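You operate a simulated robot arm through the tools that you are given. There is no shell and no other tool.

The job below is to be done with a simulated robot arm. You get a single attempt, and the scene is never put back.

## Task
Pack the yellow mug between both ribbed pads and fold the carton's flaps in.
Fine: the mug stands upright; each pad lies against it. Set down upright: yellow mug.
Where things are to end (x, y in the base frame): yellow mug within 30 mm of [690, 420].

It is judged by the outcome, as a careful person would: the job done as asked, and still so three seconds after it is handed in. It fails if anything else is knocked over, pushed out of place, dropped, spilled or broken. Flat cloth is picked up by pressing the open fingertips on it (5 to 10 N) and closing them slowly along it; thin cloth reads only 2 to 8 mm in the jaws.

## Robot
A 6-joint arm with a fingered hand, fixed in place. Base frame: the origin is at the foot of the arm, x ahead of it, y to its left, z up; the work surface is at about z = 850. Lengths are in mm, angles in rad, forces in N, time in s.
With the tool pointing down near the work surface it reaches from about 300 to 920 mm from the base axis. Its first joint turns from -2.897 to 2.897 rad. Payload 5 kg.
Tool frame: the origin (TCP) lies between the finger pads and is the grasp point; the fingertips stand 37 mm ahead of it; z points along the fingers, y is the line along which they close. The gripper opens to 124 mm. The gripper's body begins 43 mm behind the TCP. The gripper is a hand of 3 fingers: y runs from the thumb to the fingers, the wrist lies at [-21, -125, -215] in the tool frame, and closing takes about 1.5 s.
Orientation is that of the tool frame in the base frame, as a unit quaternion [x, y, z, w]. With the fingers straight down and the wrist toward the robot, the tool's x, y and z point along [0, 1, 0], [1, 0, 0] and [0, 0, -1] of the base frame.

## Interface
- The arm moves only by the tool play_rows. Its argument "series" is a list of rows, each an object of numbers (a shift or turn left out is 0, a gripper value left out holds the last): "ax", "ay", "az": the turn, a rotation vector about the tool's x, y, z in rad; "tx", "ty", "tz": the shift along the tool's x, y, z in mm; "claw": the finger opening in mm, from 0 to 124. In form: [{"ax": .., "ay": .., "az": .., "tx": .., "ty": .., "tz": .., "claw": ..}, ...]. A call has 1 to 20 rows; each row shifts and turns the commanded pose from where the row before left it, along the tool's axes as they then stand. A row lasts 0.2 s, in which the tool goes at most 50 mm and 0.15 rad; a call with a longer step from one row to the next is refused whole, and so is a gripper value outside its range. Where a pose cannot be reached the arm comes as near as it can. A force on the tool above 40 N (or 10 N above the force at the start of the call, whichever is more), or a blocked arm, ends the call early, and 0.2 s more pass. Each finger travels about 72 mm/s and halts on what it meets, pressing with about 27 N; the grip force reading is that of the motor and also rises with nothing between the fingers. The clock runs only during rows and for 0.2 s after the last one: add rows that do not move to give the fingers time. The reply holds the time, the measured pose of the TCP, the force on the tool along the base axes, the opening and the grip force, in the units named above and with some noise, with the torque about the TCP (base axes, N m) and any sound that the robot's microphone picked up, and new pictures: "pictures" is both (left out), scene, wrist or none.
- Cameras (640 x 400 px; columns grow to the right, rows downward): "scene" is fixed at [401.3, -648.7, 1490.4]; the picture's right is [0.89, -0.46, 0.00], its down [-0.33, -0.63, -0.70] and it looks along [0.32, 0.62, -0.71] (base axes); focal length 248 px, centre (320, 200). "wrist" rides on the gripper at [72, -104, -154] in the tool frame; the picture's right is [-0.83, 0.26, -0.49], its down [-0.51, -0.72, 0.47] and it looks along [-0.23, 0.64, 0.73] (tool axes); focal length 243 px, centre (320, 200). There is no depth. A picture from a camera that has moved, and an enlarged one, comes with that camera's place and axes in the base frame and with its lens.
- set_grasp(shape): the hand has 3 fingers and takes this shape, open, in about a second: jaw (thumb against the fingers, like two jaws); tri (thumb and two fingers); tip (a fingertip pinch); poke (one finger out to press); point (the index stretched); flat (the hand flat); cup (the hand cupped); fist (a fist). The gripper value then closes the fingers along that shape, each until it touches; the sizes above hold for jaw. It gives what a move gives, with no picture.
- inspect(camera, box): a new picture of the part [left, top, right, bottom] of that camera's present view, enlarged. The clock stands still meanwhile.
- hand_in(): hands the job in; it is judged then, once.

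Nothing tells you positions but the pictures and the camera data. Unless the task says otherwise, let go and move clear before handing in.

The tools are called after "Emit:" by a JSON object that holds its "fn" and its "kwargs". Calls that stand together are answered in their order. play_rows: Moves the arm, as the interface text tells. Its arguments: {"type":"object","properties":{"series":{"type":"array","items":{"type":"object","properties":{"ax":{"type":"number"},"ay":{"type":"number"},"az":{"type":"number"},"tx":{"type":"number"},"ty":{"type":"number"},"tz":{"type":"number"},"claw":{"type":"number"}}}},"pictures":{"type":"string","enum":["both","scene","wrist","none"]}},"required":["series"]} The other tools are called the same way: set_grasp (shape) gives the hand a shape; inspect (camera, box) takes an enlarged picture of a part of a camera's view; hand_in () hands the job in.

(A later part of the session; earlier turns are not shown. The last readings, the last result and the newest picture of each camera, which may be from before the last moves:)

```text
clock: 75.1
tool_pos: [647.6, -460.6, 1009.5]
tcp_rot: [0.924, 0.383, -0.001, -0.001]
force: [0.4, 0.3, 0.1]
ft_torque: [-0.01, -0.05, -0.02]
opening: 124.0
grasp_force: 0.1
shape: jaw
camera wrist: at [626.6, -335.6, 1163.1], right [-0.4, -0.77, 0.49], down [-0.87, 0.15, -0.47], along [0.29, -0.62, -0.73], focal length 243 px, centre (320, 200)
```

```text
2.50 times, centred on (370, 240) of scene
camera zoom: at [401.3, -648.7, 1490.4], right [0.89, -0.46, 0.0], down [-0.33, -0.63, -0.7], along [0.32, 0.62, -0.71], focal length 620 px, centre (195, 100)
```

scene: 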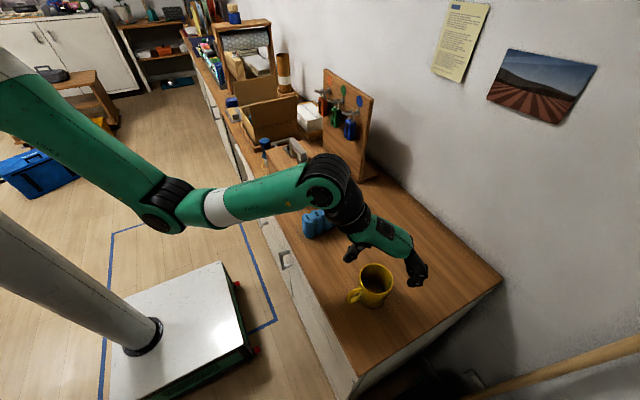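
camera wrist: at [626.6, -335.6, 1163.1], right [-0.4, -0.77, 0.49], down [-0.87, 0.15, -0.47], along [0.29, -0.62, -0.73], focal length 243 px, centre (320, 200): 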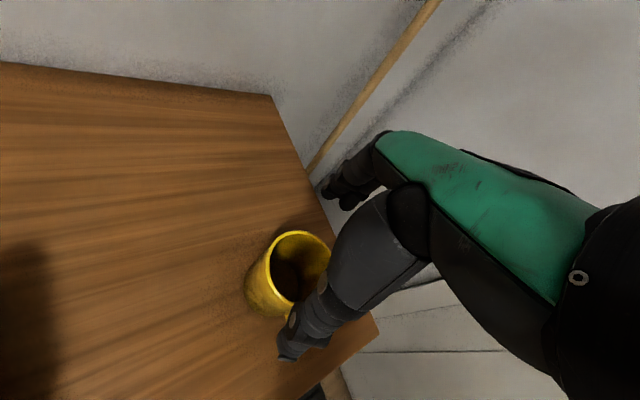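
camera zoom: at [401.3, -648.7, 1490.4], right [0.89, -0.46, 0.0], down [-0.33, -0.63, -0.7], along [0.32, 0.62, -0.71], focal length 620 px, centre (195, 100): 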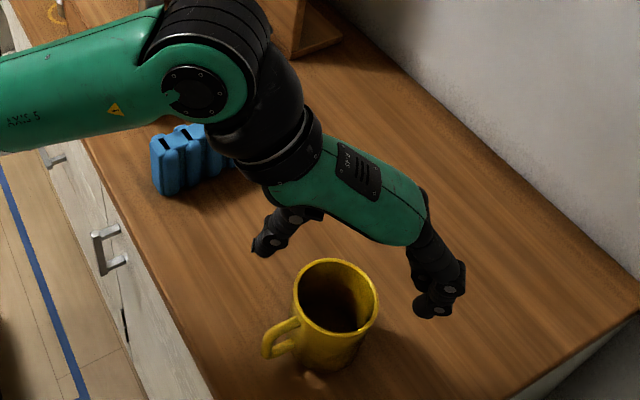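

The hand is centred on the mug (axis measured at about (647, -463)), with thumb and fingers well clear of the rim and handle. I'll descend and close gently.

Emit:
{"fn": "play_rows", "kwargs": {"series": [{"tz": 30}, {"tz": 30}, {"tz": 25}, {"tz": 14}, {}], "pictures": "both"}}

Emit:
{"fn": "inspect", "kwargs": {"camera": "scene", "box": [300, 180, 440, 340]}}

```text
clock: 76.3
tool_pos: [649.4, -459.6, 911.9]
tcp_rot: [0.924, 0.383, -0.001, 0.0]
force: [-0.7, 0.8, 0.1]
ft_torque: [-0.01, 0.0, 0.0]
opening: 124.1
grasp_force: 0.1
shape: jaw
camera wrist: at [626.1, -334.2, 1066.0], right [-0.4, -0.77, 0.49], down [-0.87, 0.15, -0.47], along [0.29, -0.62, -0.73], focal length 243 px, centre (320, 200)
```

scene: 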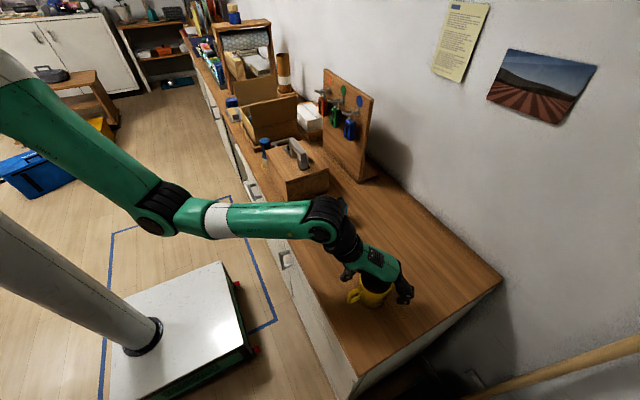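
wrist: 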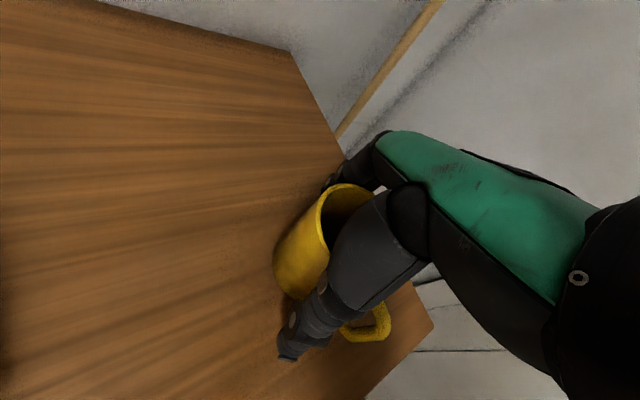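

```text
2.50 times, centred on (370, 260) of scene
camera zoom: at [401.3, -648.7, 1490.4], right [0.89, -0.46, 0.0], down [-0.33, -0.63, -0.7], along [0.32, 0.62, -0.71], focal length 620 px, centre (195, 50)
```

zoom: 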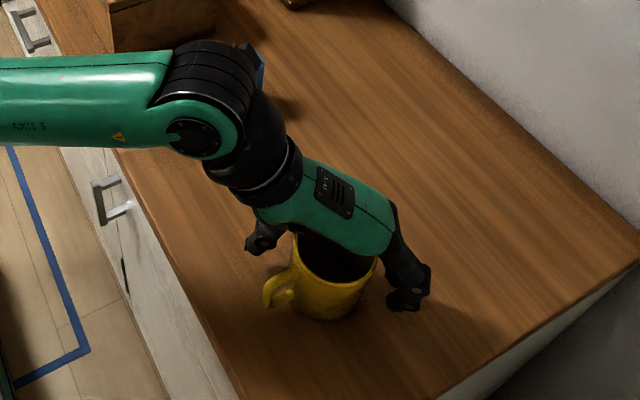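

The mug is between thumb and fingers with the handle free. Closing slowly.

Emit:
{"fn": "play_rows", "kwargs": {"series": [{"claw": 112}, {"claw": 102}, {"claw": 94}, {"claw": 86}, {"claw": 80}, {"claw": 74}, {"claw": 70}, {}, {}], "pictures": "both"}}

```text
clock: 78.3
tool_pos: [649.6, -460.3, 913.0]
tcp_rot: [0.924, 0.383, -0.001, -0.001]
force: [0.6, -0.4, 0.5]
ft_torque: [-0.05, -0.01, 0.03]
opening: 71.2
grasp_force: 0.1
shape: jaw
camera wrist: at [626.1, -334.2, 1066.3], right [-0.4, -0.77, 0.49], down [-0.87, 0.15, -0.47], along [0.29, -0.62, -0.73], focal length 243 px, centre (320, 200)
```

scene: 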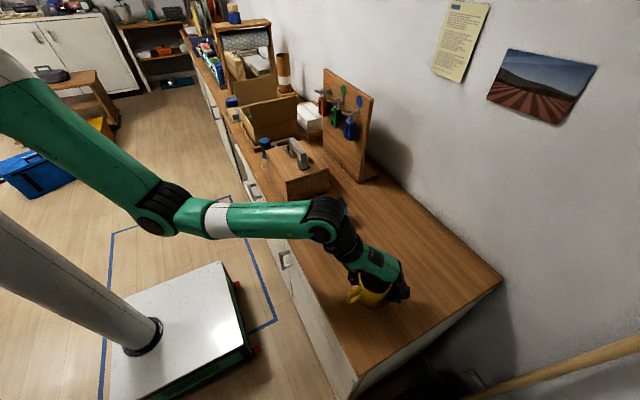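
wrist: 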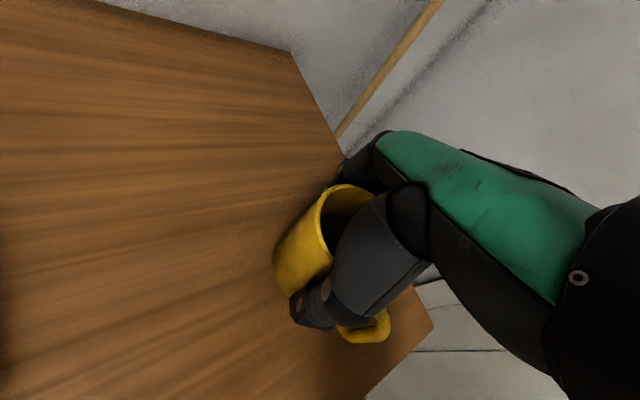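

Not gripping yet at 71 mm, so I'll close further.

Emit:
{"fn": "play_rows", "kwargs": {"series": [{"claw": 66}, {"claw": 62}, {"claw": 58}, {"claw": 52}, {"claw": 46}, {}, {}], "pictures": "both"}}

```text
clock: 79.9
tool_pos: [648.2, -460.1, 913.5]
tcp_rot: [0.924, 0.383, 0.0, 0.0]
force: [-0.5, 0.2, 0.1]
ft_torque: [0.04, -0.03, 0.0]
opening: 65.3
grasp_force: 27.3
shape: jaw
camera wrist: at [626.1, -334.1, 1066.1], right [-0.4, -0.77, 0.49], down [-0.87, 0.15, -0.47], along [0.29, -0.62, -0.73], focal length 243 px, centre (320, 200)
```

scene: 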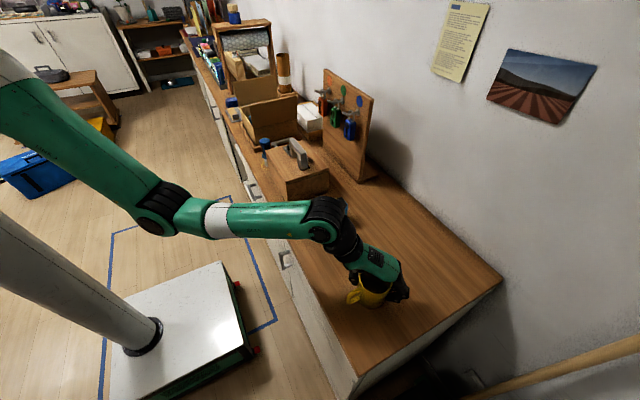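
wrist: 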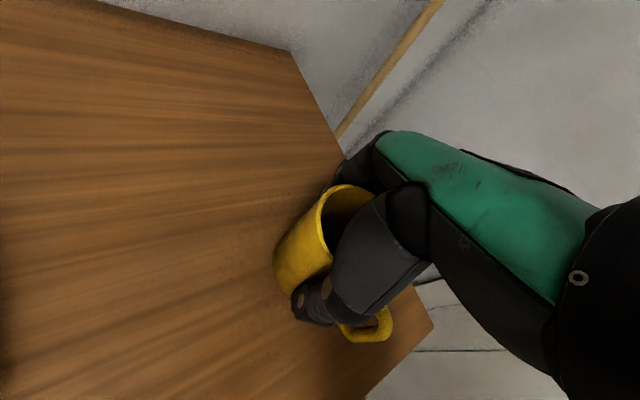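

The mug is gripped at 27 N. I'll lift slowly and check it hangs level.

Emit:
{"fn": "play_rows", "kwargs": {"series": [{"tz": -8}, {"tz": -15}, {"tz": -25}, {"tz": -35}, {"tz": -35}, {"tz": -35}, {"tz": -35}, {"tz": -30}, {}], "pictures": "both"}}

Emit:
{"fn": "inspect", "kwargs": {"camera": "scene", "box": [310, 100, 450, 260]}}

Emit:
{"fn": "inspect", "kwargs": {"camera": "wrist", "box": [220, 120, 460, 360]}}

```text
clock: 81.9
tool_pos: [647.1, -459.6, 1132.9]
tcp_rot: [0.924, 0.382, 0.0, -0.002]
force: [-0.3, 0.5, -2.8]
ft_torque: [0.02, -0.03, 0.0]
opening: 65.4
grasp_force: 27.4
shape: jaw
camera wrist: at [625.3, -334.3, 1285.8], right [-0.4, -0.77, 0.49], down [-0.87, 0.15, -0.47], along [0.29, -0.62, -0.73], focal length 243 px, centre (320, 200)
```

scene: 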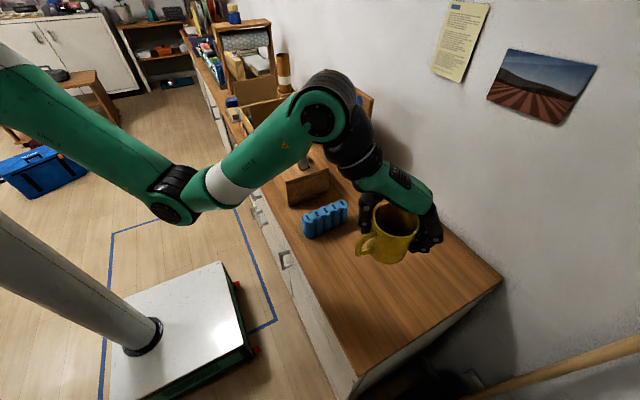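
wrist: 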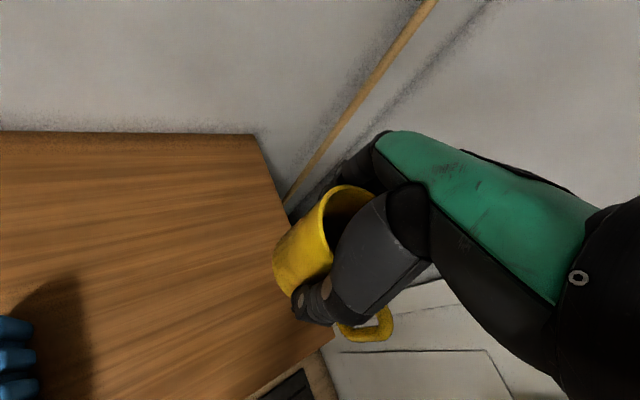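

```text
2.50 times, centred on (380, 180) of scene
camera zoom: at [401.3, -648.7, 1490.4], right [0.89, -0.46, 0.0], down [-0.33, -0.63, -0.7], along [0.32, 0.62, -0.71], focal length 620 px, centre (170, 250)
```

zoom: 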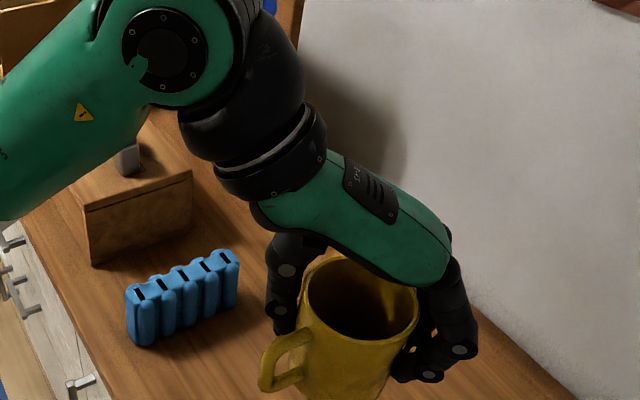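

```text
1.67 times, centred on (340, 240) of wrist
camera zoom: at [625.3, -334.3, 1285.8], right [-0.4, -0.77, 0.49], down [-0.87, 0.15, -0.47], along [0.29, -0.62, -0.73], focal length 404 px, centre (287, 133)
```

zoom: 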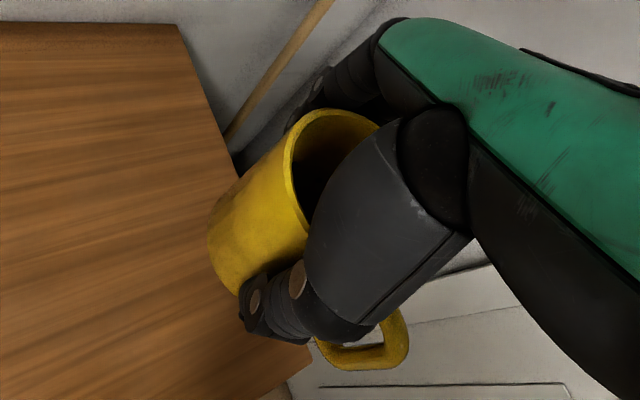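

The mug (about 0.3 kg) hangs level with its handle clear. I'll turn 25° for the final placing angle, then carry it across at travel height.

Emit:
{"fn": "play_rows", "kwargs": {"series": [{"az": -0.1}, {"az": -0.12}, {"az": -0.116}, {"az": -0.1, "tz": -10}, {}], "pictures": "none"}}

Emit:
{"fn": "play_rows", "kwargs": {"series": [{"tx": 20, "ty": -7.5}, {"tx": 36, "ty": -13.4}, {"tx": 43, "ty": -16}, {"tx": 43, "ty": -16}, {"tx": 43, "ty": -16}, {"tx": 43, "ty": -16}, {"tx": 43, "ty": -16}, {"tx": 43, "ty": -16}, {"tx": 43, "ty": -16}, {"tx": 43, "ty": -16}, {"tx": 43, "ty": -16}, {"tx": 43, "ty": -16}, {"tx": 43, "ty": -16}, {"tx": 30, "ty": -11.2}, {"tx": 15, "ty": -5.6}, {}], "pictures": "both"}}

```text
clock: 83.1
tool_pos: [648.6, -460.2, 1142.1]
tcp_rot: [0.819, 0.574, 0.0, -0.002]
force: [-0.2, -0.3, -2.6]
ft_torque: [0.03, 0.01, 0.03]
opening: 65.4
grasp_force: 26.6
shape: jaw
```

```text
clock: 86.5
tool_pos: [643.0, 151.4, 1142.4]
tcp_rot: [0.819, 0.574, 0.001, -0.001]
force: [-0.5, -0.5, -3.5]
ft_torque: [0.01, 0.0, 0.01]
opening: 65.0
grasp_force: 26.9
shape: jaw
camera wrist: at [571.0, 255.8, 1296.1], right [-0.04, -0.87, 0.49], down [-0.85, -0.23, -0.47], along [0.52, -0.44, -0.73], focal length 243 px, centre (320, 200)
```

scene: 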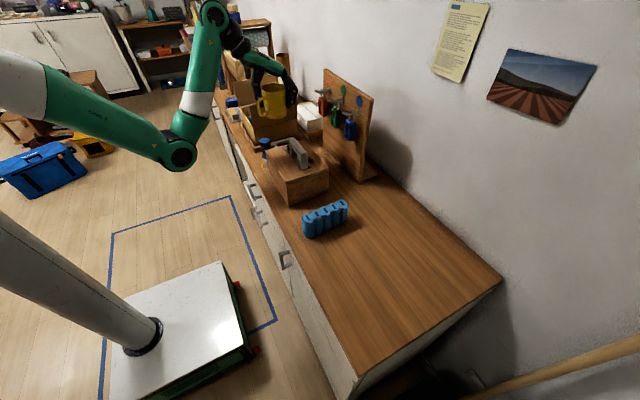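
wrist: 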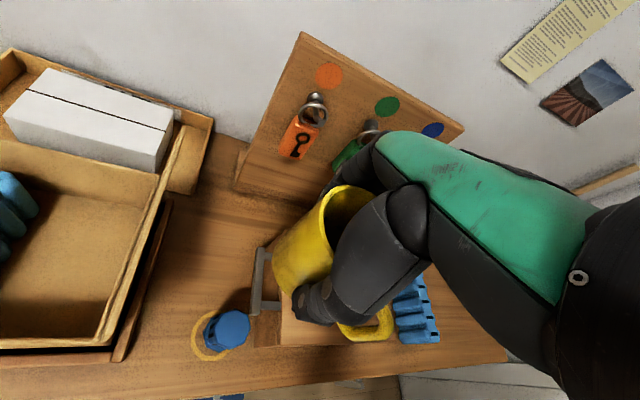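

Steady. Next over the -y flap to above the empty part of the carton, in front of the first pad.

Emit:
{"fn": "play_rows", "kwargs": {"series": [{"tx": 25, "ty": -5.5, "tz": -8}, {"tx": 42, "ty": -9.2}, {"tx": 42, "ty": -9.2}, {"tx": 42, "ty": -9.2}, {"tx": 42, "ty": -9.2}, {"tx": 28, "ty": -6.2}, {"tx": 14.6, "ty": -3.2}, {}], "pictures": "both"}}

Emit:
{"fn": "inspect", "kwargs": {"camera": "wrist", "box": [80, 120, 440, 400]}}

```text
clock: 88.3
tool_pos: [675.3, 391.8, 1151.5]
tcp_rot: [0.819, 0.574, 0.001, -0.002]
force: [-0.6, -0.2, -3.0]
ft_torque: [0.05, -0.04, 0.01]
opening: 64.6
grasp_force: 26.9
shape: jaw
camera wrist: at [603.7, 495.4, 1303.4], right [-0.04, -0.87, 0.49], down [-0.85, -0.23, -0.47], along [0.52, -0.44, -0.73], focal length 243 px, centre (320, 200)
```

scene: 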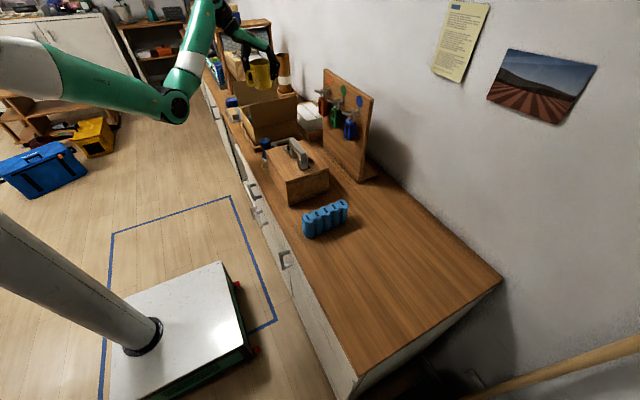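
wrist: 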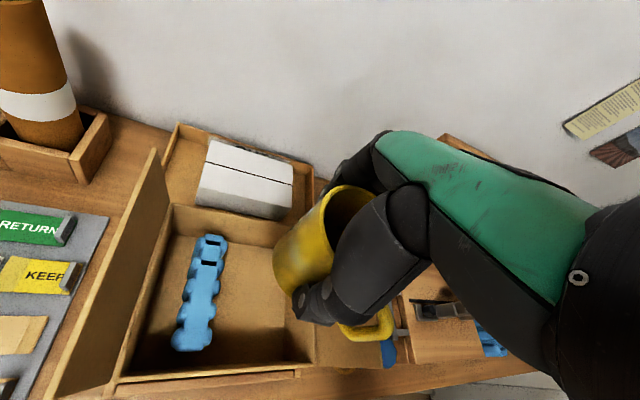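

```text
1.43 times, centred on (260, 260) of wrist
camera zoom: at [603.7, 495.4, 1303.4], right [-0.04, -0.87, 0.49], down [-0.85, -0.23, -0.47], along [0.52, -0.44, -0.73], focal length 347 px, centre (406, 114)
```

zoom: 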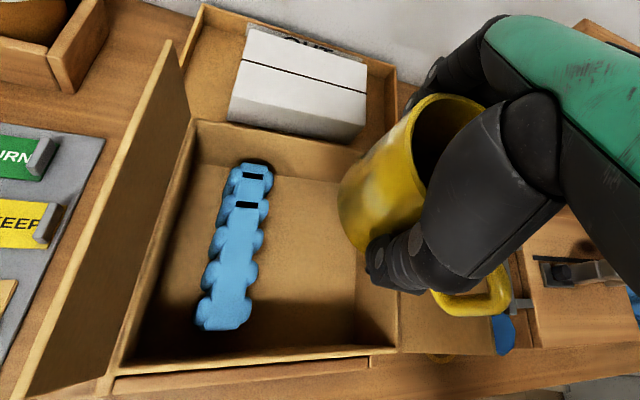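

The mug hovers over the empty half, with the first pad at y 461 and room on every side. I'll lower it to rim level and re-check.

Emit:
{"fn": "play_rows", "kwargs": {"series": [{"tz": 30}, {"tz": 40}, {"tz": 40}, {"tz": 25}, {}], "pictures": "both"}}

Emit:
{"fn": "inspect", "kwargs": {"camera": "wrist", "box": [80, 120, 440, 400]}}

```text
clock: 89.5
tool_pos: [674.0, 392.8, 1015.5]
tcp_rot: [0.819, 0.574, 0.001, -0.001]
force: [-0.2, -0.5, -3.0]
ft_torque: [0.02, -0.06, -0.01]
opening: 64.6
grasp_force: 27.0
shape: jaw
camera wrist: at [601.9, 496.6, 1168.3], right [-0.04, -0.87, 0.49], down [-0.85, -0.23, -0.47], along [0.52, -0.44, -0.73], focal length 243 px, centre (320, 200)
```

scene: 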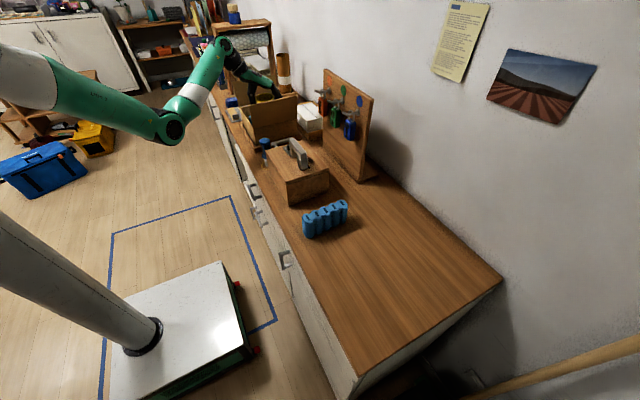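
wrist: 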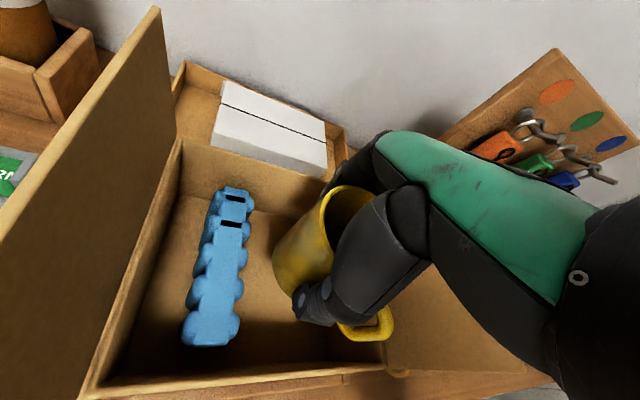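

```text
1.43 times, centred on (260, 260) of wrist
camera zoom: at [601.9, 496.6, 1168.3], right [-0.04, -0.87, 0.49], down [-0.85, -0.23, -0.47], along [0.52, -0.44, -0.73], focal length 347 px, centre (406, 114)
```

zoom: 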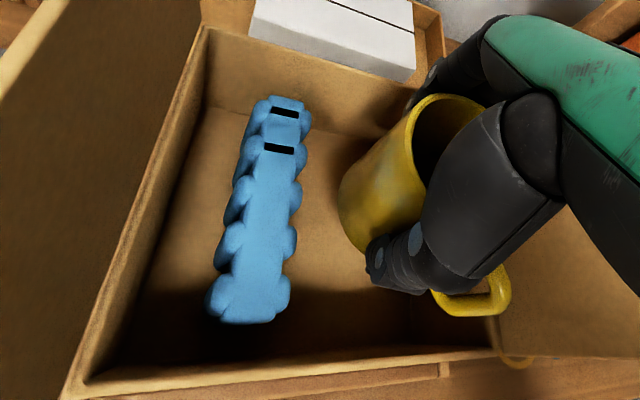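

Clear of pad and walls. Lowering further.

Emit:
{"fn": "play_rows", "kwargs": {"series": [{"tz": 22}, {"tz": 22}, {"tz": 20}, {"tz": 12}, {}], "pictures": "wrist"}}

Emit:
{"fn": "inspect", "kwargs": {"camera": "wrist", "box": [80, 120, 440, 400]}}

```text
clock: 90.7
tool_pos: [675.2, 393.2, 940.6]
tcp_rot: [0.819, 0.573, 0.001, -0.001]
force: [-0.2, 1.2, -3.4]
ft_torque: [0.01, -0.07, -0.01]
opening: 64.5
grasp_force: 27.0
shape: jaw
camera wrist: at [602.4, 496.2, 1093.0], right [-0.04, -0.87, 0.49], down [-0.85, -0.23, -0.47], along [0.52, -0.44, -0.73], focal length 243 px, centre (320, 200)
```

wrist: 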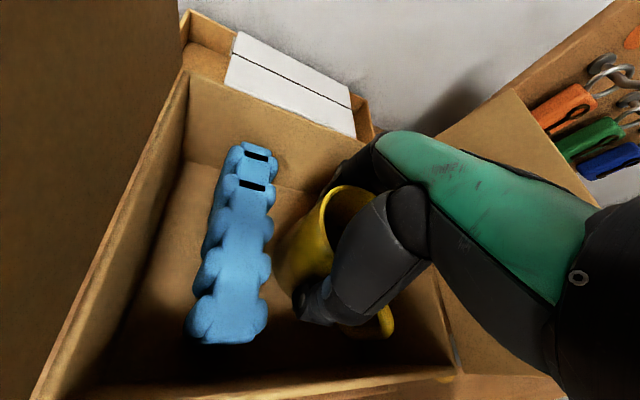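

```text
1.43 times, centred on (260, 260) of wrist
camera zoom: at [602.4, 496.2, 1093.0], right [-0.04, -0.87, 0.49], down [-0.85, -0.23, -0.47], along [0.52, -0.44, -0.73], focal length 347 px, centre (406, 114)
```

zoom: 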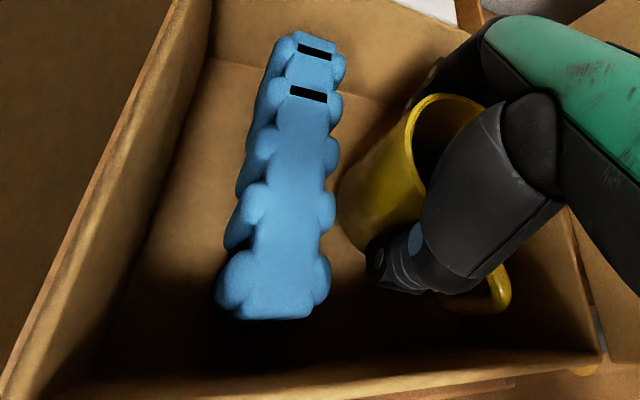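

Emit:
{"fn": "play_rows", "kwargs": {"series": [{"tz": 8}, {"tz": 6}, {"tz": 4}, {}], "pictures": "none"}}

```text
clock: 91.7
tool_pos: [675.4, 389.9, 922.5]
tcp_rot: [0.819, 0.573, 0.0, 0.0]
force: [0.1, -0.4, -2.2]
ft_torque: [0.01, -0.05, -0.03]
opening: 64.6
grasp_force: 26.7
shape: jaw
```

Emit:
{"fn": "play_rows", "kwargs": {"series": [{"tz": 1.5}, {"tz": 1.5}, {"tz": 1.0}, {}], "pictures": "none"}}

```text
clock: 92.7
tool_pos: [675.7, 391.4, 918.9]
tcp_rot: [0.819, 0.573, 0.0, -0.002]
force: [0.4, 0.0, -2.4]
ft_torque: [0.02, -0.03, 0.04]
opening: 64.7
grasp_force: 27.0
shape: jaw
```

The mug is about 1 mm above the floor. I'll slide it in the +y direction so its side pushes the first pad along, stopping partway to check.

Emit:
{"fn": "play_rows", "kwargs": {"series": [{"tx": 4.7, "ty": -1.71}, {"tx": 4.7, "ty": -1.71}, {"tx": 4.7, "ty": -1.71}, {"tx": 4.7, "ty": -1.71}, {"tx": 4.7, "ty": -1.71}, {}], "pictures": "wrist"}}

Emit:
{"fn": "inspect", "kwargs": {"camera": "wrist", "box": [80, 120, 440, 400]}}

```text
clock: 94.1
tool_pos: [674.9, 417.3, 919.3]
tcp_rot: [0.819, 0.574, 0.0, -0.001]
force: [1.0, -1.1, -0.8]
ft_torque: [-0.03, -0.04, 0.02]
opening: 64.5
grasp_force: 27.0
shape: jaw
camera wrist: at [602.5, 521.9, 1071.4], right [-0.04, -0.87, 0.49], down [-0.85, -0.23, -0.47], along [0.52, -0.44, -0.73], focal length 243 px, centre (320, 200)
```

wrist: 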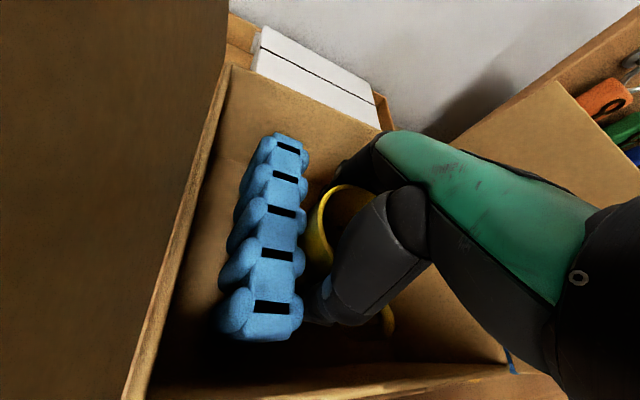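

```text
1.43 times, centred on (260, 260) of wrist
camera zoom: at [602.5, 521.9, 1071.4], right [-0.04, -0.87, 0.49], down [-0.85, -0.23, -0.47], along [0.52, -0.44, -0.73], focal length 347 px, centre (406, 114)
```

zoom: 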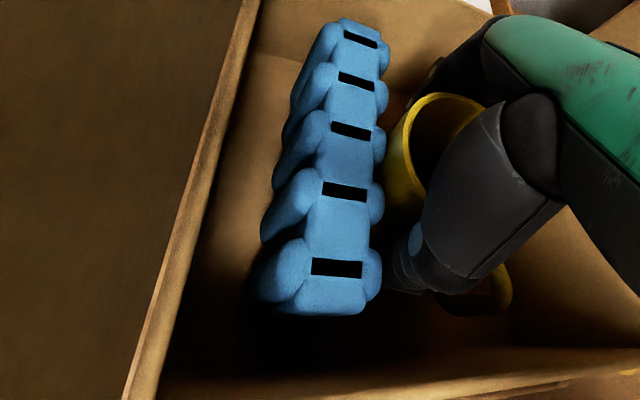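

The mug is pushing the pad squarely, and the pad stays upright (now at y 470). I'll continue 20 mm.

Emit:
{"fn": "play_rows", "kwargs": {"series": [{"tx": 4.7, "ty": -1.71}, {"tx": 4.7, "ty": -1.71}, {"tx": 4.7, "ty": -1.71}, {"tx": 4.7, "ty": -1.71}, {}], "pictures": "wrist"}}

Emit:
{"fn": "inspect", "kwargs": {"camera": "wrist", "box": [80, 120, 440, 400]}}

```text
clock: 95.3
tool_pos: [677.2, 436.7, 917.6]
tcp_rot: [0.819, 0.574, 0.0, -0.001]
force: [-0.7, -0.9, -2.0]
ft_torque: [-0.04, -0.02, -0.03]
opening: 64.5
grasp_force: 27.0
shape: jaw
camera wrist: at [602.8, 541.1, 1071.4], right [-0.04, -0.87, 0.49], down [-0.85, -0.23, -0.47], along [0.52, -0.44, -0.73], focal length 243 px, centre (320, 200)
```

wrist: 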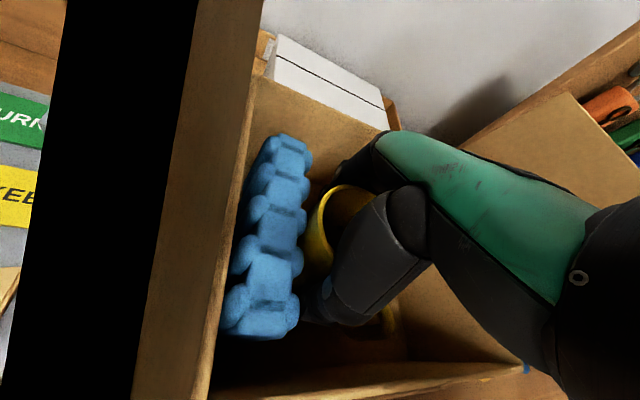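

```text
1.43 times, centred on (260, 260) of wrist
camera zoom: at [602.8, 541.1, 1071.4], right [-0.04, -0.87, 0.49], down [-0.85, -0.23, -0.47], along [0.52, -0.44, -0.73], focal length 347 px, centre (406, 114)
```

zoom: 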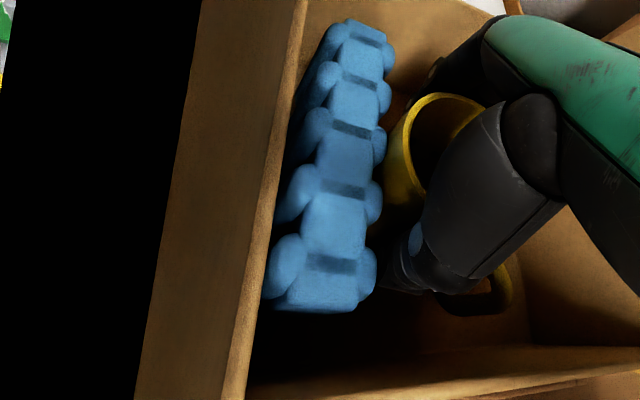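

The pad is now at about y 489, slightly yawed, still upright and against the mug. I'll push 4 mm more, then set the mug on the floor.

Emit:
{"fn": "play_rows", "kwargs": {"series": [{"tx": 3.8, "ty": -1.4}, {}, {"tz": 1}, {"tz": 1}, {}], "pictures": "none"}}

```text
clock: 96.5
tool_pos: [676.0, 442.8, 917.2]
tcp_rot: [0.819, 0.574, 0.002, -0.001]
force: [-0.6, 0.2, 8.2]
ft_torque: [-0.06, 0.01, -0.03]
opening: 64.5
grasp_force: 27.1
shape: jaw
```

The mug is down (8 N on the floor). Opening gently just enough and rising straight up.

Emit:
{"fn": "play_rows", "kwargs": {"series": [{"tz": -0.7, "claw": 68}, {"claw": 71}, {"claw": 75}, {"claw": 79}, {"claw": 82}, {}, {"tz": -8}, {"tz": -15}, {"tz": -20}, {"tz": -25}, {"tz": -30}, {"tz": -35}, {}], "pictures": "both"}}

Emit:
{"fn": "inspect", "kwargs": {"camera": "wrist", "box": [80, 120, 440, 400]}}

```text
clock: 99.3
tool_pos: [675.2, 440.8, 1049.4]
tcp_rot: [0.819, 0.574, 0.0, -0.001]
force: [-0.5, 0.0, 0.1]
ft_torque: [-0.02, 0.0, 0.0]
opening: 81.7
grasp_force: 0.0
shape: jaw
camera wrist: at [602.6, 544.9, 1203.0], right [-0.04, -0.87, 0.49], down [-0.85, -0.23, -0.47], along [0.52, -0.44, -0.73], focal length 243 px, centre (320, 200)
```

scene: 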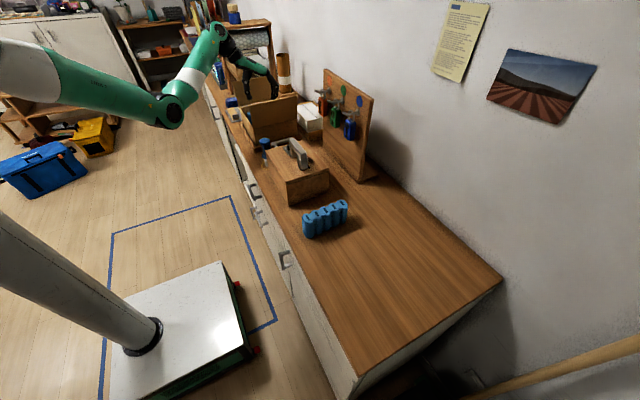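
wrist: 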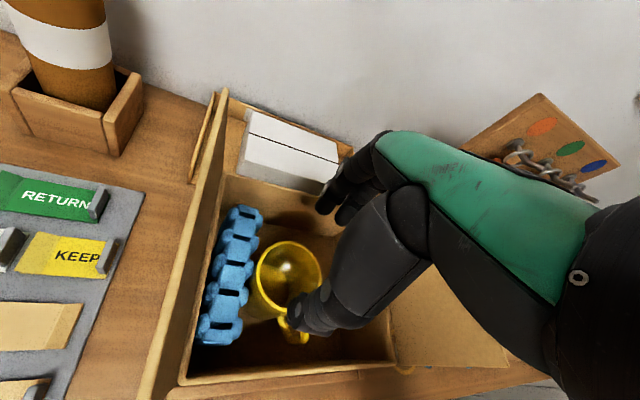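

```text
1.43 times, centred on (260, 260) of wrist
camera zoom: at [602.6, 544.9, 1203.0], right [-0.04, -0.87, 0.49], down [-0.85, -0.23, -0.47], along [0.52, -0.44, -0.73], focal length 347 px, centre (406, 114)
```

zoom: 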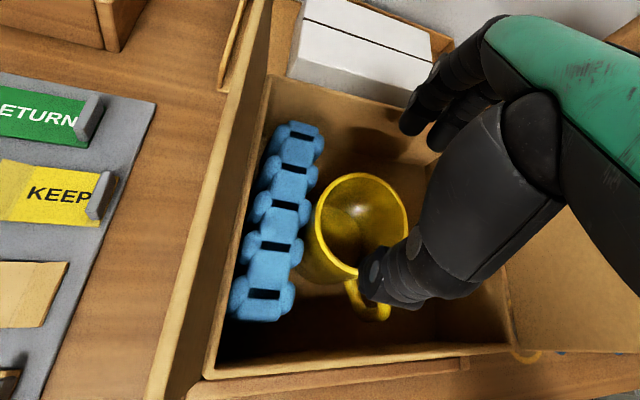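

The mug now stands upright at about (672, 435) with the first pad touching it. I'll leave it there and go fetch the second pad, to be gripped near its +x end so the fingers pass beside the mug.

Emit:
{"fn": "play_rows", "kwargs": {"series": [{"tz": -40}, {"tz": -45, "az": -0.1164}, {"az": -0.1164}, {"az": -0.1164}, {}, {"tx": -40, "ty": -5}, {"tx": -46, "ty": -10}, {"tx": -46, "ty": -10}, {"tx": -46}, {"tx": -46}, {"tx": -46}, {"tx": -46}, {"tx": -46}, {"tx": -46}, {"tx": -46}, {"tx": -46}, {"tx": -46}, {"tx": -46}, {}], "pictures": "both"}}

```text
clock: 103.3
tool_pos: [649.2, -151.8, 1133.0]
tcp_rot: [0.707, 0.708, 0.001, -0.001]
force: [0.0, -0.9, -0.4]
ft_torque: [0.0, 0.0, -0.01]
opening: 81.5
grasp_force: 0.0
shape: jaw
camera wrist: at [545.1, -78.9, 1285.8], right [0.26, -0.83, 0.49], down [-0.72, -0.51, -0.47], along [0.64, -0.23, -0.73], focal length 243 px, centre (320, 200)
```

scene: 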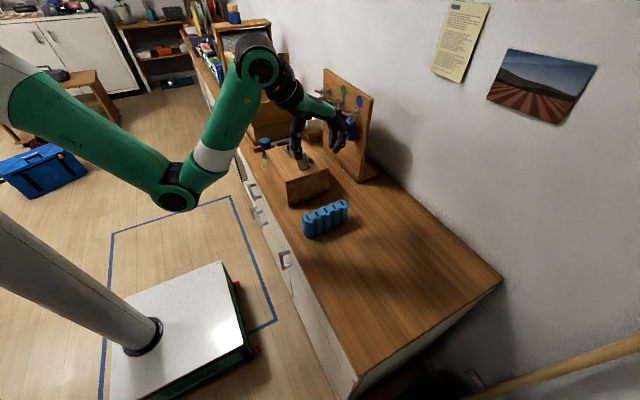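
wrist: 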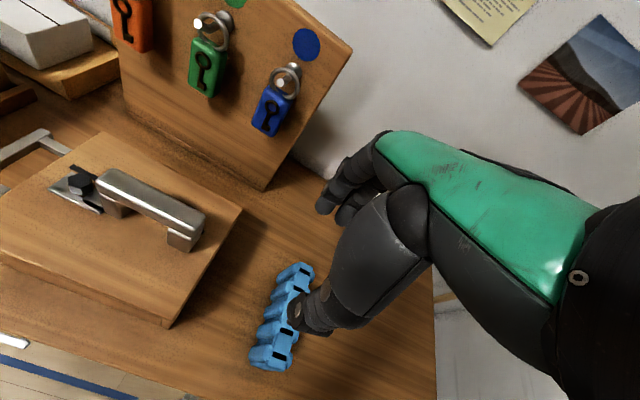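

The second pad is below. I'll rotate to close along y with the wrist toward -y, and hover over the pad's +x part.

Emit:
{"fn": "play_rows", "kwargs": {"series": [{"az": -0.1428}, {"az": -0.1428}, {"az": -0.1428}, {"az": -0.1428}, {"az": -0.1428}, {"az": -0.1428}, {"az": -0.1428}, {"az": -0.1428}, {"az": -0.1428}, {"az": -0.1428}, {"az": -0.1428}, {"tx": -18, "ty": -28, "tz": 20}, {"tx": -19, "ty": -29, "tz": 20}, {"tz": 40}, {"tz": 40}, {}], "pictures": "both"}}

Emit:
{"fn": "inspect", "kwargs": {"camera": "wrist", "box": [160, 140, 420, 380]}}

Emit:
{"fn": "inspect", "kwargs": {"camera": "scene", "box": [280, 120, 400, 260]}}

```text
clock: 106.7
tool_pos: [737.6, -188.5, 956.6]
tcp_rot: [0.0, 1.0, 0.001, -0.001]
force: [0.1, 0.1, -0.3]
ft_torque: [-0.01, -0.02, -0.01]
opening: 82.1
grasp_force: 0.1
shape: jaw
out of reach, approached as far as the arm can: row 5, 6, 7, 8, 9, 10, 11, 13, 14, 15
camera wrist: at [665.3, -292.2, 1109.3], right [0.83, 0.26, 0.49], down [0.51, -0.72, -0.47], along [0.23, 0.64, -0.73], focal length 243 px, centre (320, 200)
```

scene: 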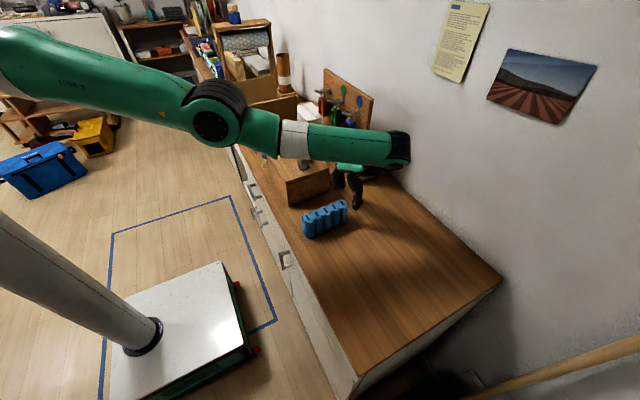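
wrist: 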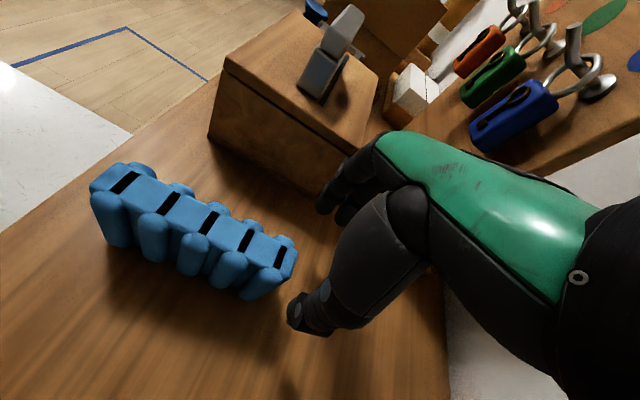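

```text
1.67 times, centred on (290, 260) of wrist
camera zoom: at [665.3, -292.2, 1109.3], right [0.83, 0.26, 0.49], down [0.51, -0.72, -0.47], along [0.23, 0.64, -0.73], focal length 404 px, centre (370, 100)
```

zoom: 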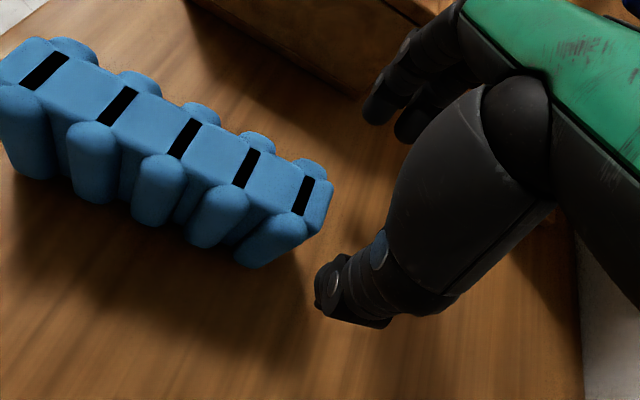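

```text
2.86 times, centred on (340, 190) of scene
camera zoom: at [401.3, -648.7, 1490.4], right [0.89, -0.46, 0.0], down [-0.33, -0.63, -0.7], along [0.32, 0.62, -0.71], focal length 708 px, centre (263, 229)
```

zoom: 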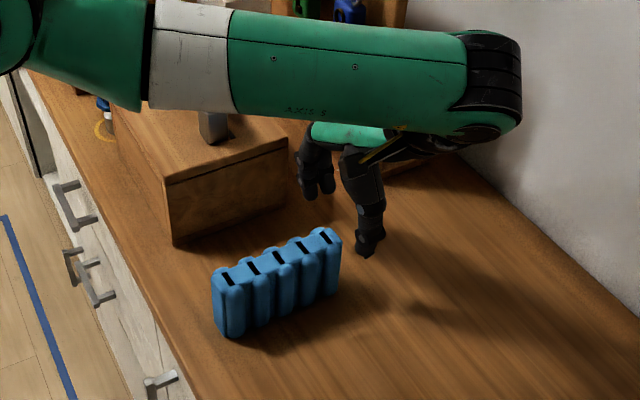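

At this side of the bench the arm cannot hold that wrist direction where I need it, so it drifted to x 738 without touching anything. I'll rise, turn back the other way, and grip the pad's -x end with the wrist toward +y instead; turning 180° later gives the same result.

Emit:
{"fn": "play_rows", "kwargs": {"series": [{"tz": -20}, {"tz": -25}, {}], "pictures": "none"}}

```text
clock: 107.5
tool_pos: [736.2, -189.7, 1002.6]
tcp_rot: [0.0, 1.0, 0.001, -0.001]
force: [0.0, 0.3, -0.1]
ft_torque: [-0.05, 0.02, 0.0]
opening: 82.0
grasp_force: 0.1
shape: jaw
```

Emit:
{"fn": "play_rows", "kwargs": {"series": [{"az": 0.1428, "tx": 8, "ty": -3}, {"az": 0.1428, "tx": 8, "ty": -3}, {"az": 0.1428, "tx": 7, "ty": -5}, {"az": 0.1428, "tx": 5, "ty": -7}, {"az": 0.1428, "tx": 5, "ty": -7}, {"az": 0.1428, "tx": 4, "ty": -7}, {}], "pictures": "both"}}

```text
clock: 109.1
tool_pos: [687.7, -206.3, 1002.1]
tcp_rot: [0.417, 0.909, -0.001, -0.001]
force: [0.0, -0.4, -0.1]
ft_torque: [-0.01, 0.0, 0.01]
opening: 81.9
grasp_force: 0.1
shape: jaw
camera wrist: at [562.5, -219.7, 1154.1], right [0.74, -0.46, 0.49], down [-0.21, -0.85, -0.47], along [0.64, 0.25, -0.73], focal length 243 px, centre (320, 200)
```

scene: 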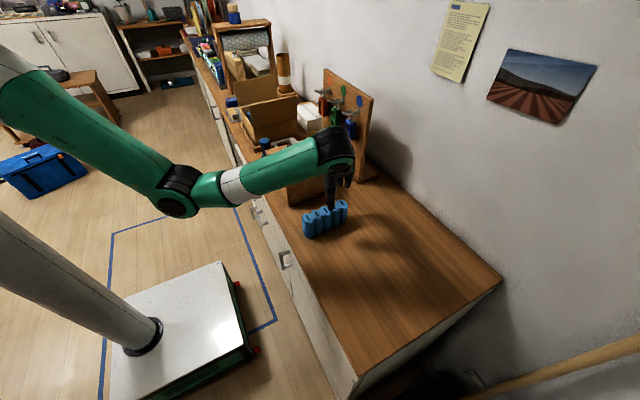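
wrist: 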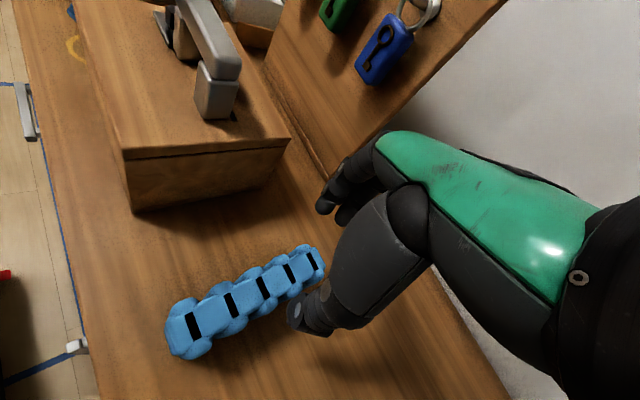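

Now I'll rotate through to the other side (wrist toward +y), staying above the pad.

Emit:
{"fn": "play_rows", "kwargs": {"series": [{"tz": -20, "az": 0.1427}, {"tz": -15, "az": 0.1427}, {"az": 0.1427}, {"az": 0.1427}, {"az": 0.1427}, {"az": 0.1427}, {"az": 0.1427}, {"az": 0.1427}, {"az": 0.1427}, {"az": 0.1427}, {"az": 0.1427}, {"az": 0.1427}, {"az": 0.1427}, {"az": 0.1427}, {"az": 0.1427}, {"az": 0.1427}, {}], "pictures": "none"}}

```text
clock: 112.7
tool_pos: [688.4, -207.9, 1034.8]
tcp_rot: [1.0, 0.0, 0.0, -0.001]
force: [0.2, -0.4, 0.0]
ft_torque: [-0.03, -0.01, 0.0]
opening: 82.0
grasp_force: 0.1
shape: jaw
```

Emit:
{"fn": "play_rows", "kwargs": {"series": [{"tx": -27, "ty": 0.6, "tz": 8}, {"tx": -27, "ty": 0.5, "tz": 8}, {"tx": -27, "ty": 0.5, "tz": 8}, {"tz": 8}, {}], "pictures": "both"}}

Emit:
{"fn": "inspect", "kwargs": {"camera": "wrist", "box": [160, 140, 420, 380]}}

Emit:
{"fn": "inspect", "kwargs": {"camera": "scene", "box": [260, 120, 380, 260]}}

```text
clock: 113.9
tool_pos: [606.8, -209.0, 1002.5]
tcp_rot: [1.0, 0.0, -0.001, -0.001]
force: [-0.1, 0.3, 0.0]
ft_torque: [0.03, -0.04, -0.01]
opening: 82.0
grasp_force: 0.1
shape: jaw
camera wrist: at [679.4, -104.1, 1155.6], right [-0.83, -0.26, 0.49], down [-0.51, 0.72, -0.47], along [-0.23, -0.64, -0.73], focal length 243 px, centre (320, 200)
```

scene: 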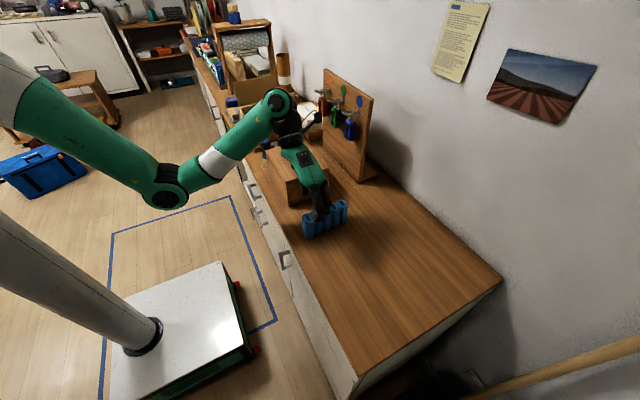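
wrist: 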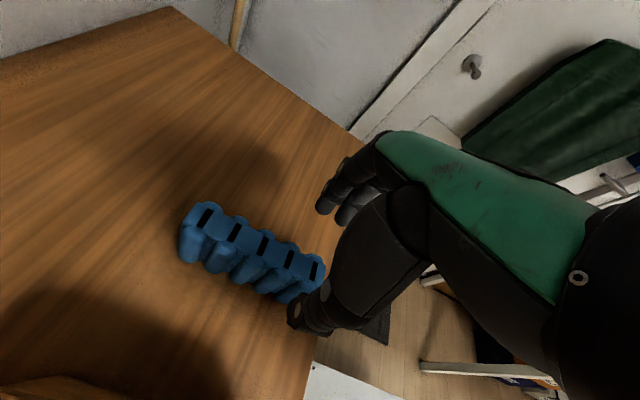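

```text
1.67 times, centred on (290, 260) of wrist
camera zoom: at [679.4, -104.1, 1155.6], right [-0.83, -0.26, 0.49], down [-0.51, 0.72, -0.47], along [-0.23, -0.64, -0.73], focal length 404 px, centre (370, 100)
```

zoom: 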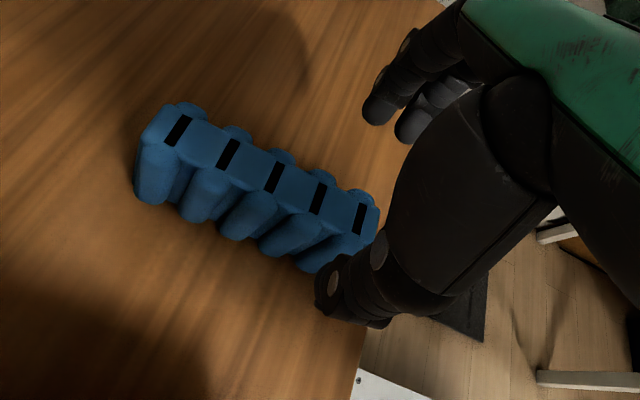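

```text
2.86 times, centred on (320, 190) of scene
camera zoom: at [401.3, -648.7, 1490.4], right [0.89, -0.46, 0.0], down [-0.33, -0.63, -0.7], along [0.32, 0.62, -0.71], focal length 708 px, centre (320, 229)
```

zoom: 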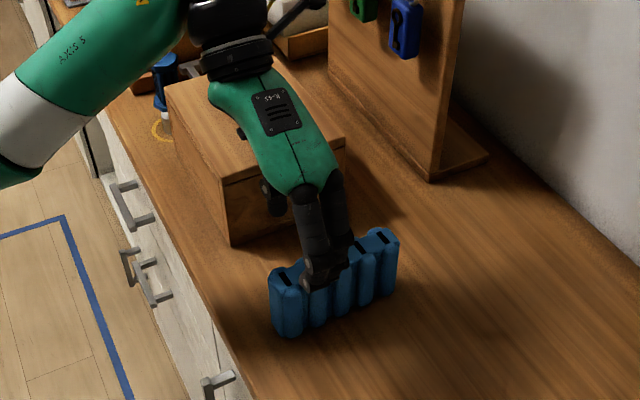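

The fingers straddle the pad near its -x end (finger centres about x 612 and 585) as intended. Descending and closing.

Emit:
{"fn": "play_rows", "kwargs": {"series": [{"tz": 30, "ty": 1}, {"tz": 30}, {"tz": 20}, {"tz": 11}, {}, {"claw": 66}, {"claw": 52}, {"claw": 38}, {"claw": 26}, {"claw": 20}, {}, {}], "pictures": "none"}}

```text
clock: 116.5
tool_pos: [606.7, -207.3, 912.8]
tcp_rot: [1.0, 0.001, -0.001, -0.001]
force: [0.3, 0.4, 0.5]
ft_torque: [0.0, 0.01, 0.03]
opening: 38.8
grasp_force: 26.8
shape: jaw
```

Gripped. Lifting slowly to see whether it hangs level from the end grip.

Emit:
{"fn": "play_rows", "kwargs": {"series": [{"tz": -8}, {"tz": -15}, {"tz": -25}, {"tz": -35}, {"tz": -35}, {"tz": -30}, {}], "pictures": "both"}}

Emit:
{"fn": "inspect", "kwargs": {"camera": "scene", "box": [260, 80, 400, 240]}}

```text
clock: 118.1
tool_pos: [615.3, -218.6, 1045.7]
tcp_rot: [1.0, 0.001, 0.001, 0.001]
force: [0.3, 0.6, -0.4]
ft_torque: [-0.01, -0.01, -0.02]
opening: 38.9
grasp_force: 26.7
shape: jaw
out of reach, approached as far as the arm can: row 6
camera wrist: at [686.9, -113.1, 1198.8], right [-0.83, -0.26, 0.49], down [-0.51, 0.72, -0.47], along [-0.23, -0.64, -0.73], focal length 243 px, centre (320, 200)
```

scene: 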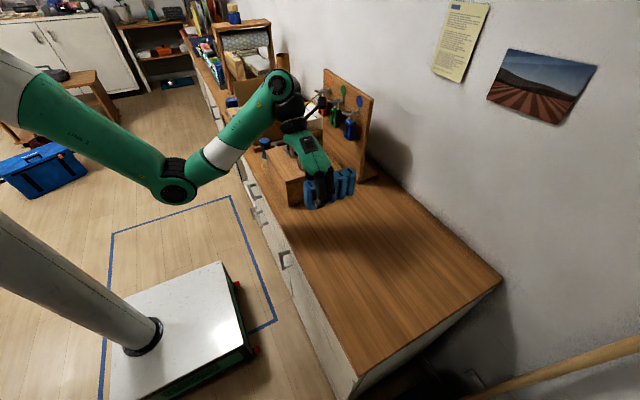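
wrist: 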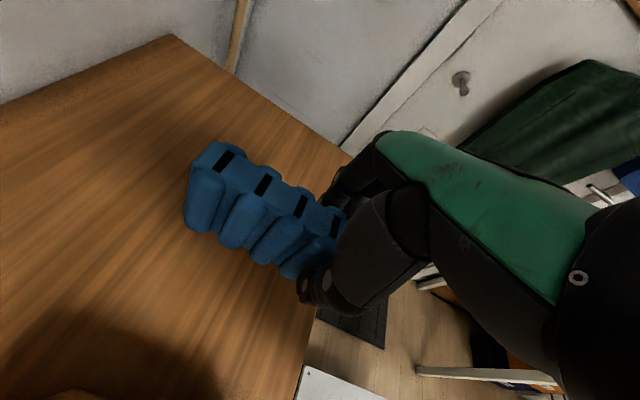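

```text
2.50 times, centred on (330, 160) of scene
camera zoom: at [401.3, -648.7, 1490.4], right [0.89, -0.46, 0.0], down [-0.33, -0.63, -0.7], along [0.32, 0.62, -0.71], focal length 620 px, centre (295, 300)
```

zoom: 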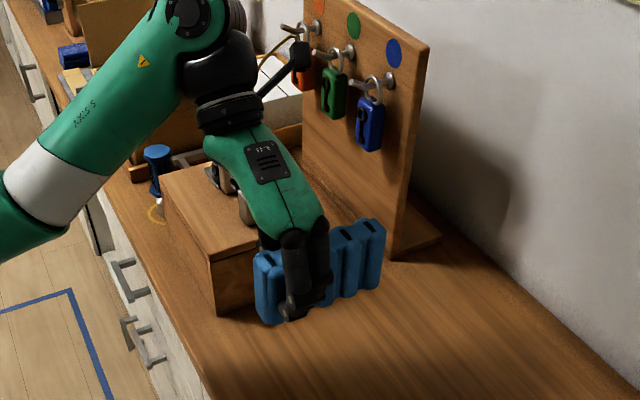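

The pad hangs level. I'll rotate to the travel orientation and rise as the reach allows.

Emit:
{"fn": "play_rows", "kwargs": {"series": [{"az": -0.1428, "tx": 5}, {"az": -0.1428, "tx": 5}, {"az": -0.1428, "tx": 5}, {"az": -0.1428}, {"az": -0.1428}, {"az": -0.1428}, {"az": -0.1428}, {"az": -0.1428}, {"az": -0.1428}, {"az": -0.1428}, {"az": -0.1428}, {"ty": 15, "tz": -35}, {"ty": 10, "tz": -35}, {"tz": -35}, {}], "pictures": "scene"}}

```text
clock: 121.3
tool_pos: [653.8, -217.9, 1149.6]
tcp_rot: [0.706, 0.708, -0.001, -0.001]
force: [0.4, -0.3, -0.8]
ft_torque: [0.01, -0.01, 0.01]
opening: 38.6
grasp_force: 26.5
shape: jaw
```

scene: 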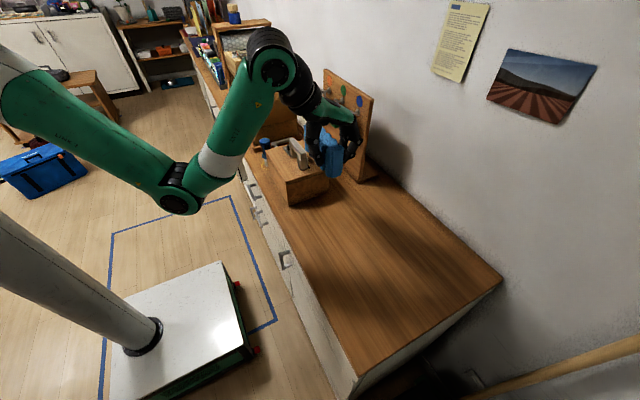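

Travelling over the bench to the carton with the second pad.

Emit:
{"fn": "play_rows", "kwargs": {"series": [{"tx": 30}, {"tx": 45}, {"tx": 46}, {"tx": 46}, {"tx": 46}, {"tx": 46}, {"tx": 46}, {"tx": 46}, {"tx": 46, "ty": 4}, {"tx": 46, "ty": 4}, {"tx": 46, "ty": 5}, {"tx": 46, "ty": 5}, {"tx": 40, "ty": 5}, {"tx": 18, "ty": 3}, {}], "pictures": "both"}}

```text
clock: 124.5
tool_pos: [680.6, 375.0, 1151.9]
tcp_rot: [0.707, 0.707, 0.0, -0.001]
force: [-0.5, 0.1, -0.1]
ft_torque: [-0.03, 0.01, -0.02]
opening: 38.6
grasp_force: 27.0
shape: jaw
camera wrist: at [576.8, 448.6, 1304.2], right [0.26, -0.83, 0.49], down [-0.72, -0.51, -0.47], along [0.64, -0.23, -0.73], focal length 243 px, centre (320, 200)
```

scene: 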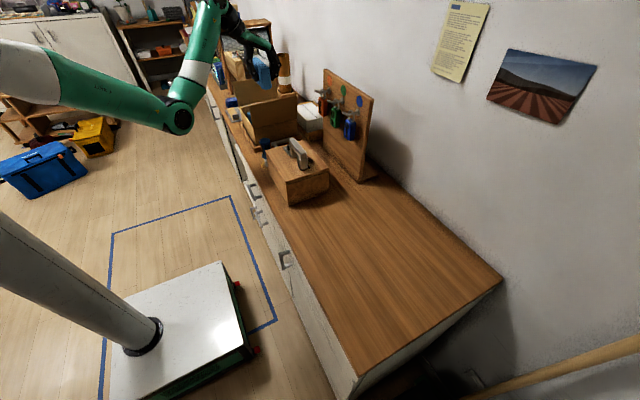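
wrist: 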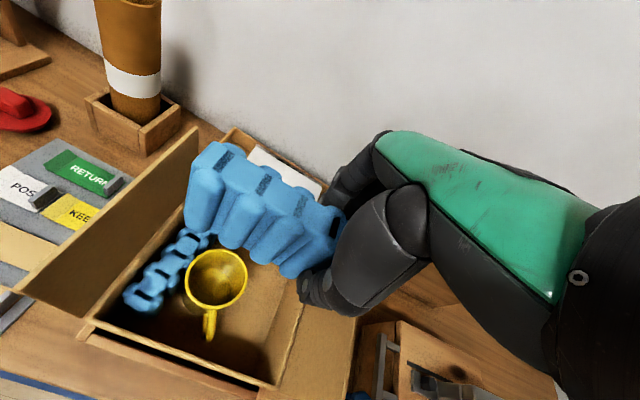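

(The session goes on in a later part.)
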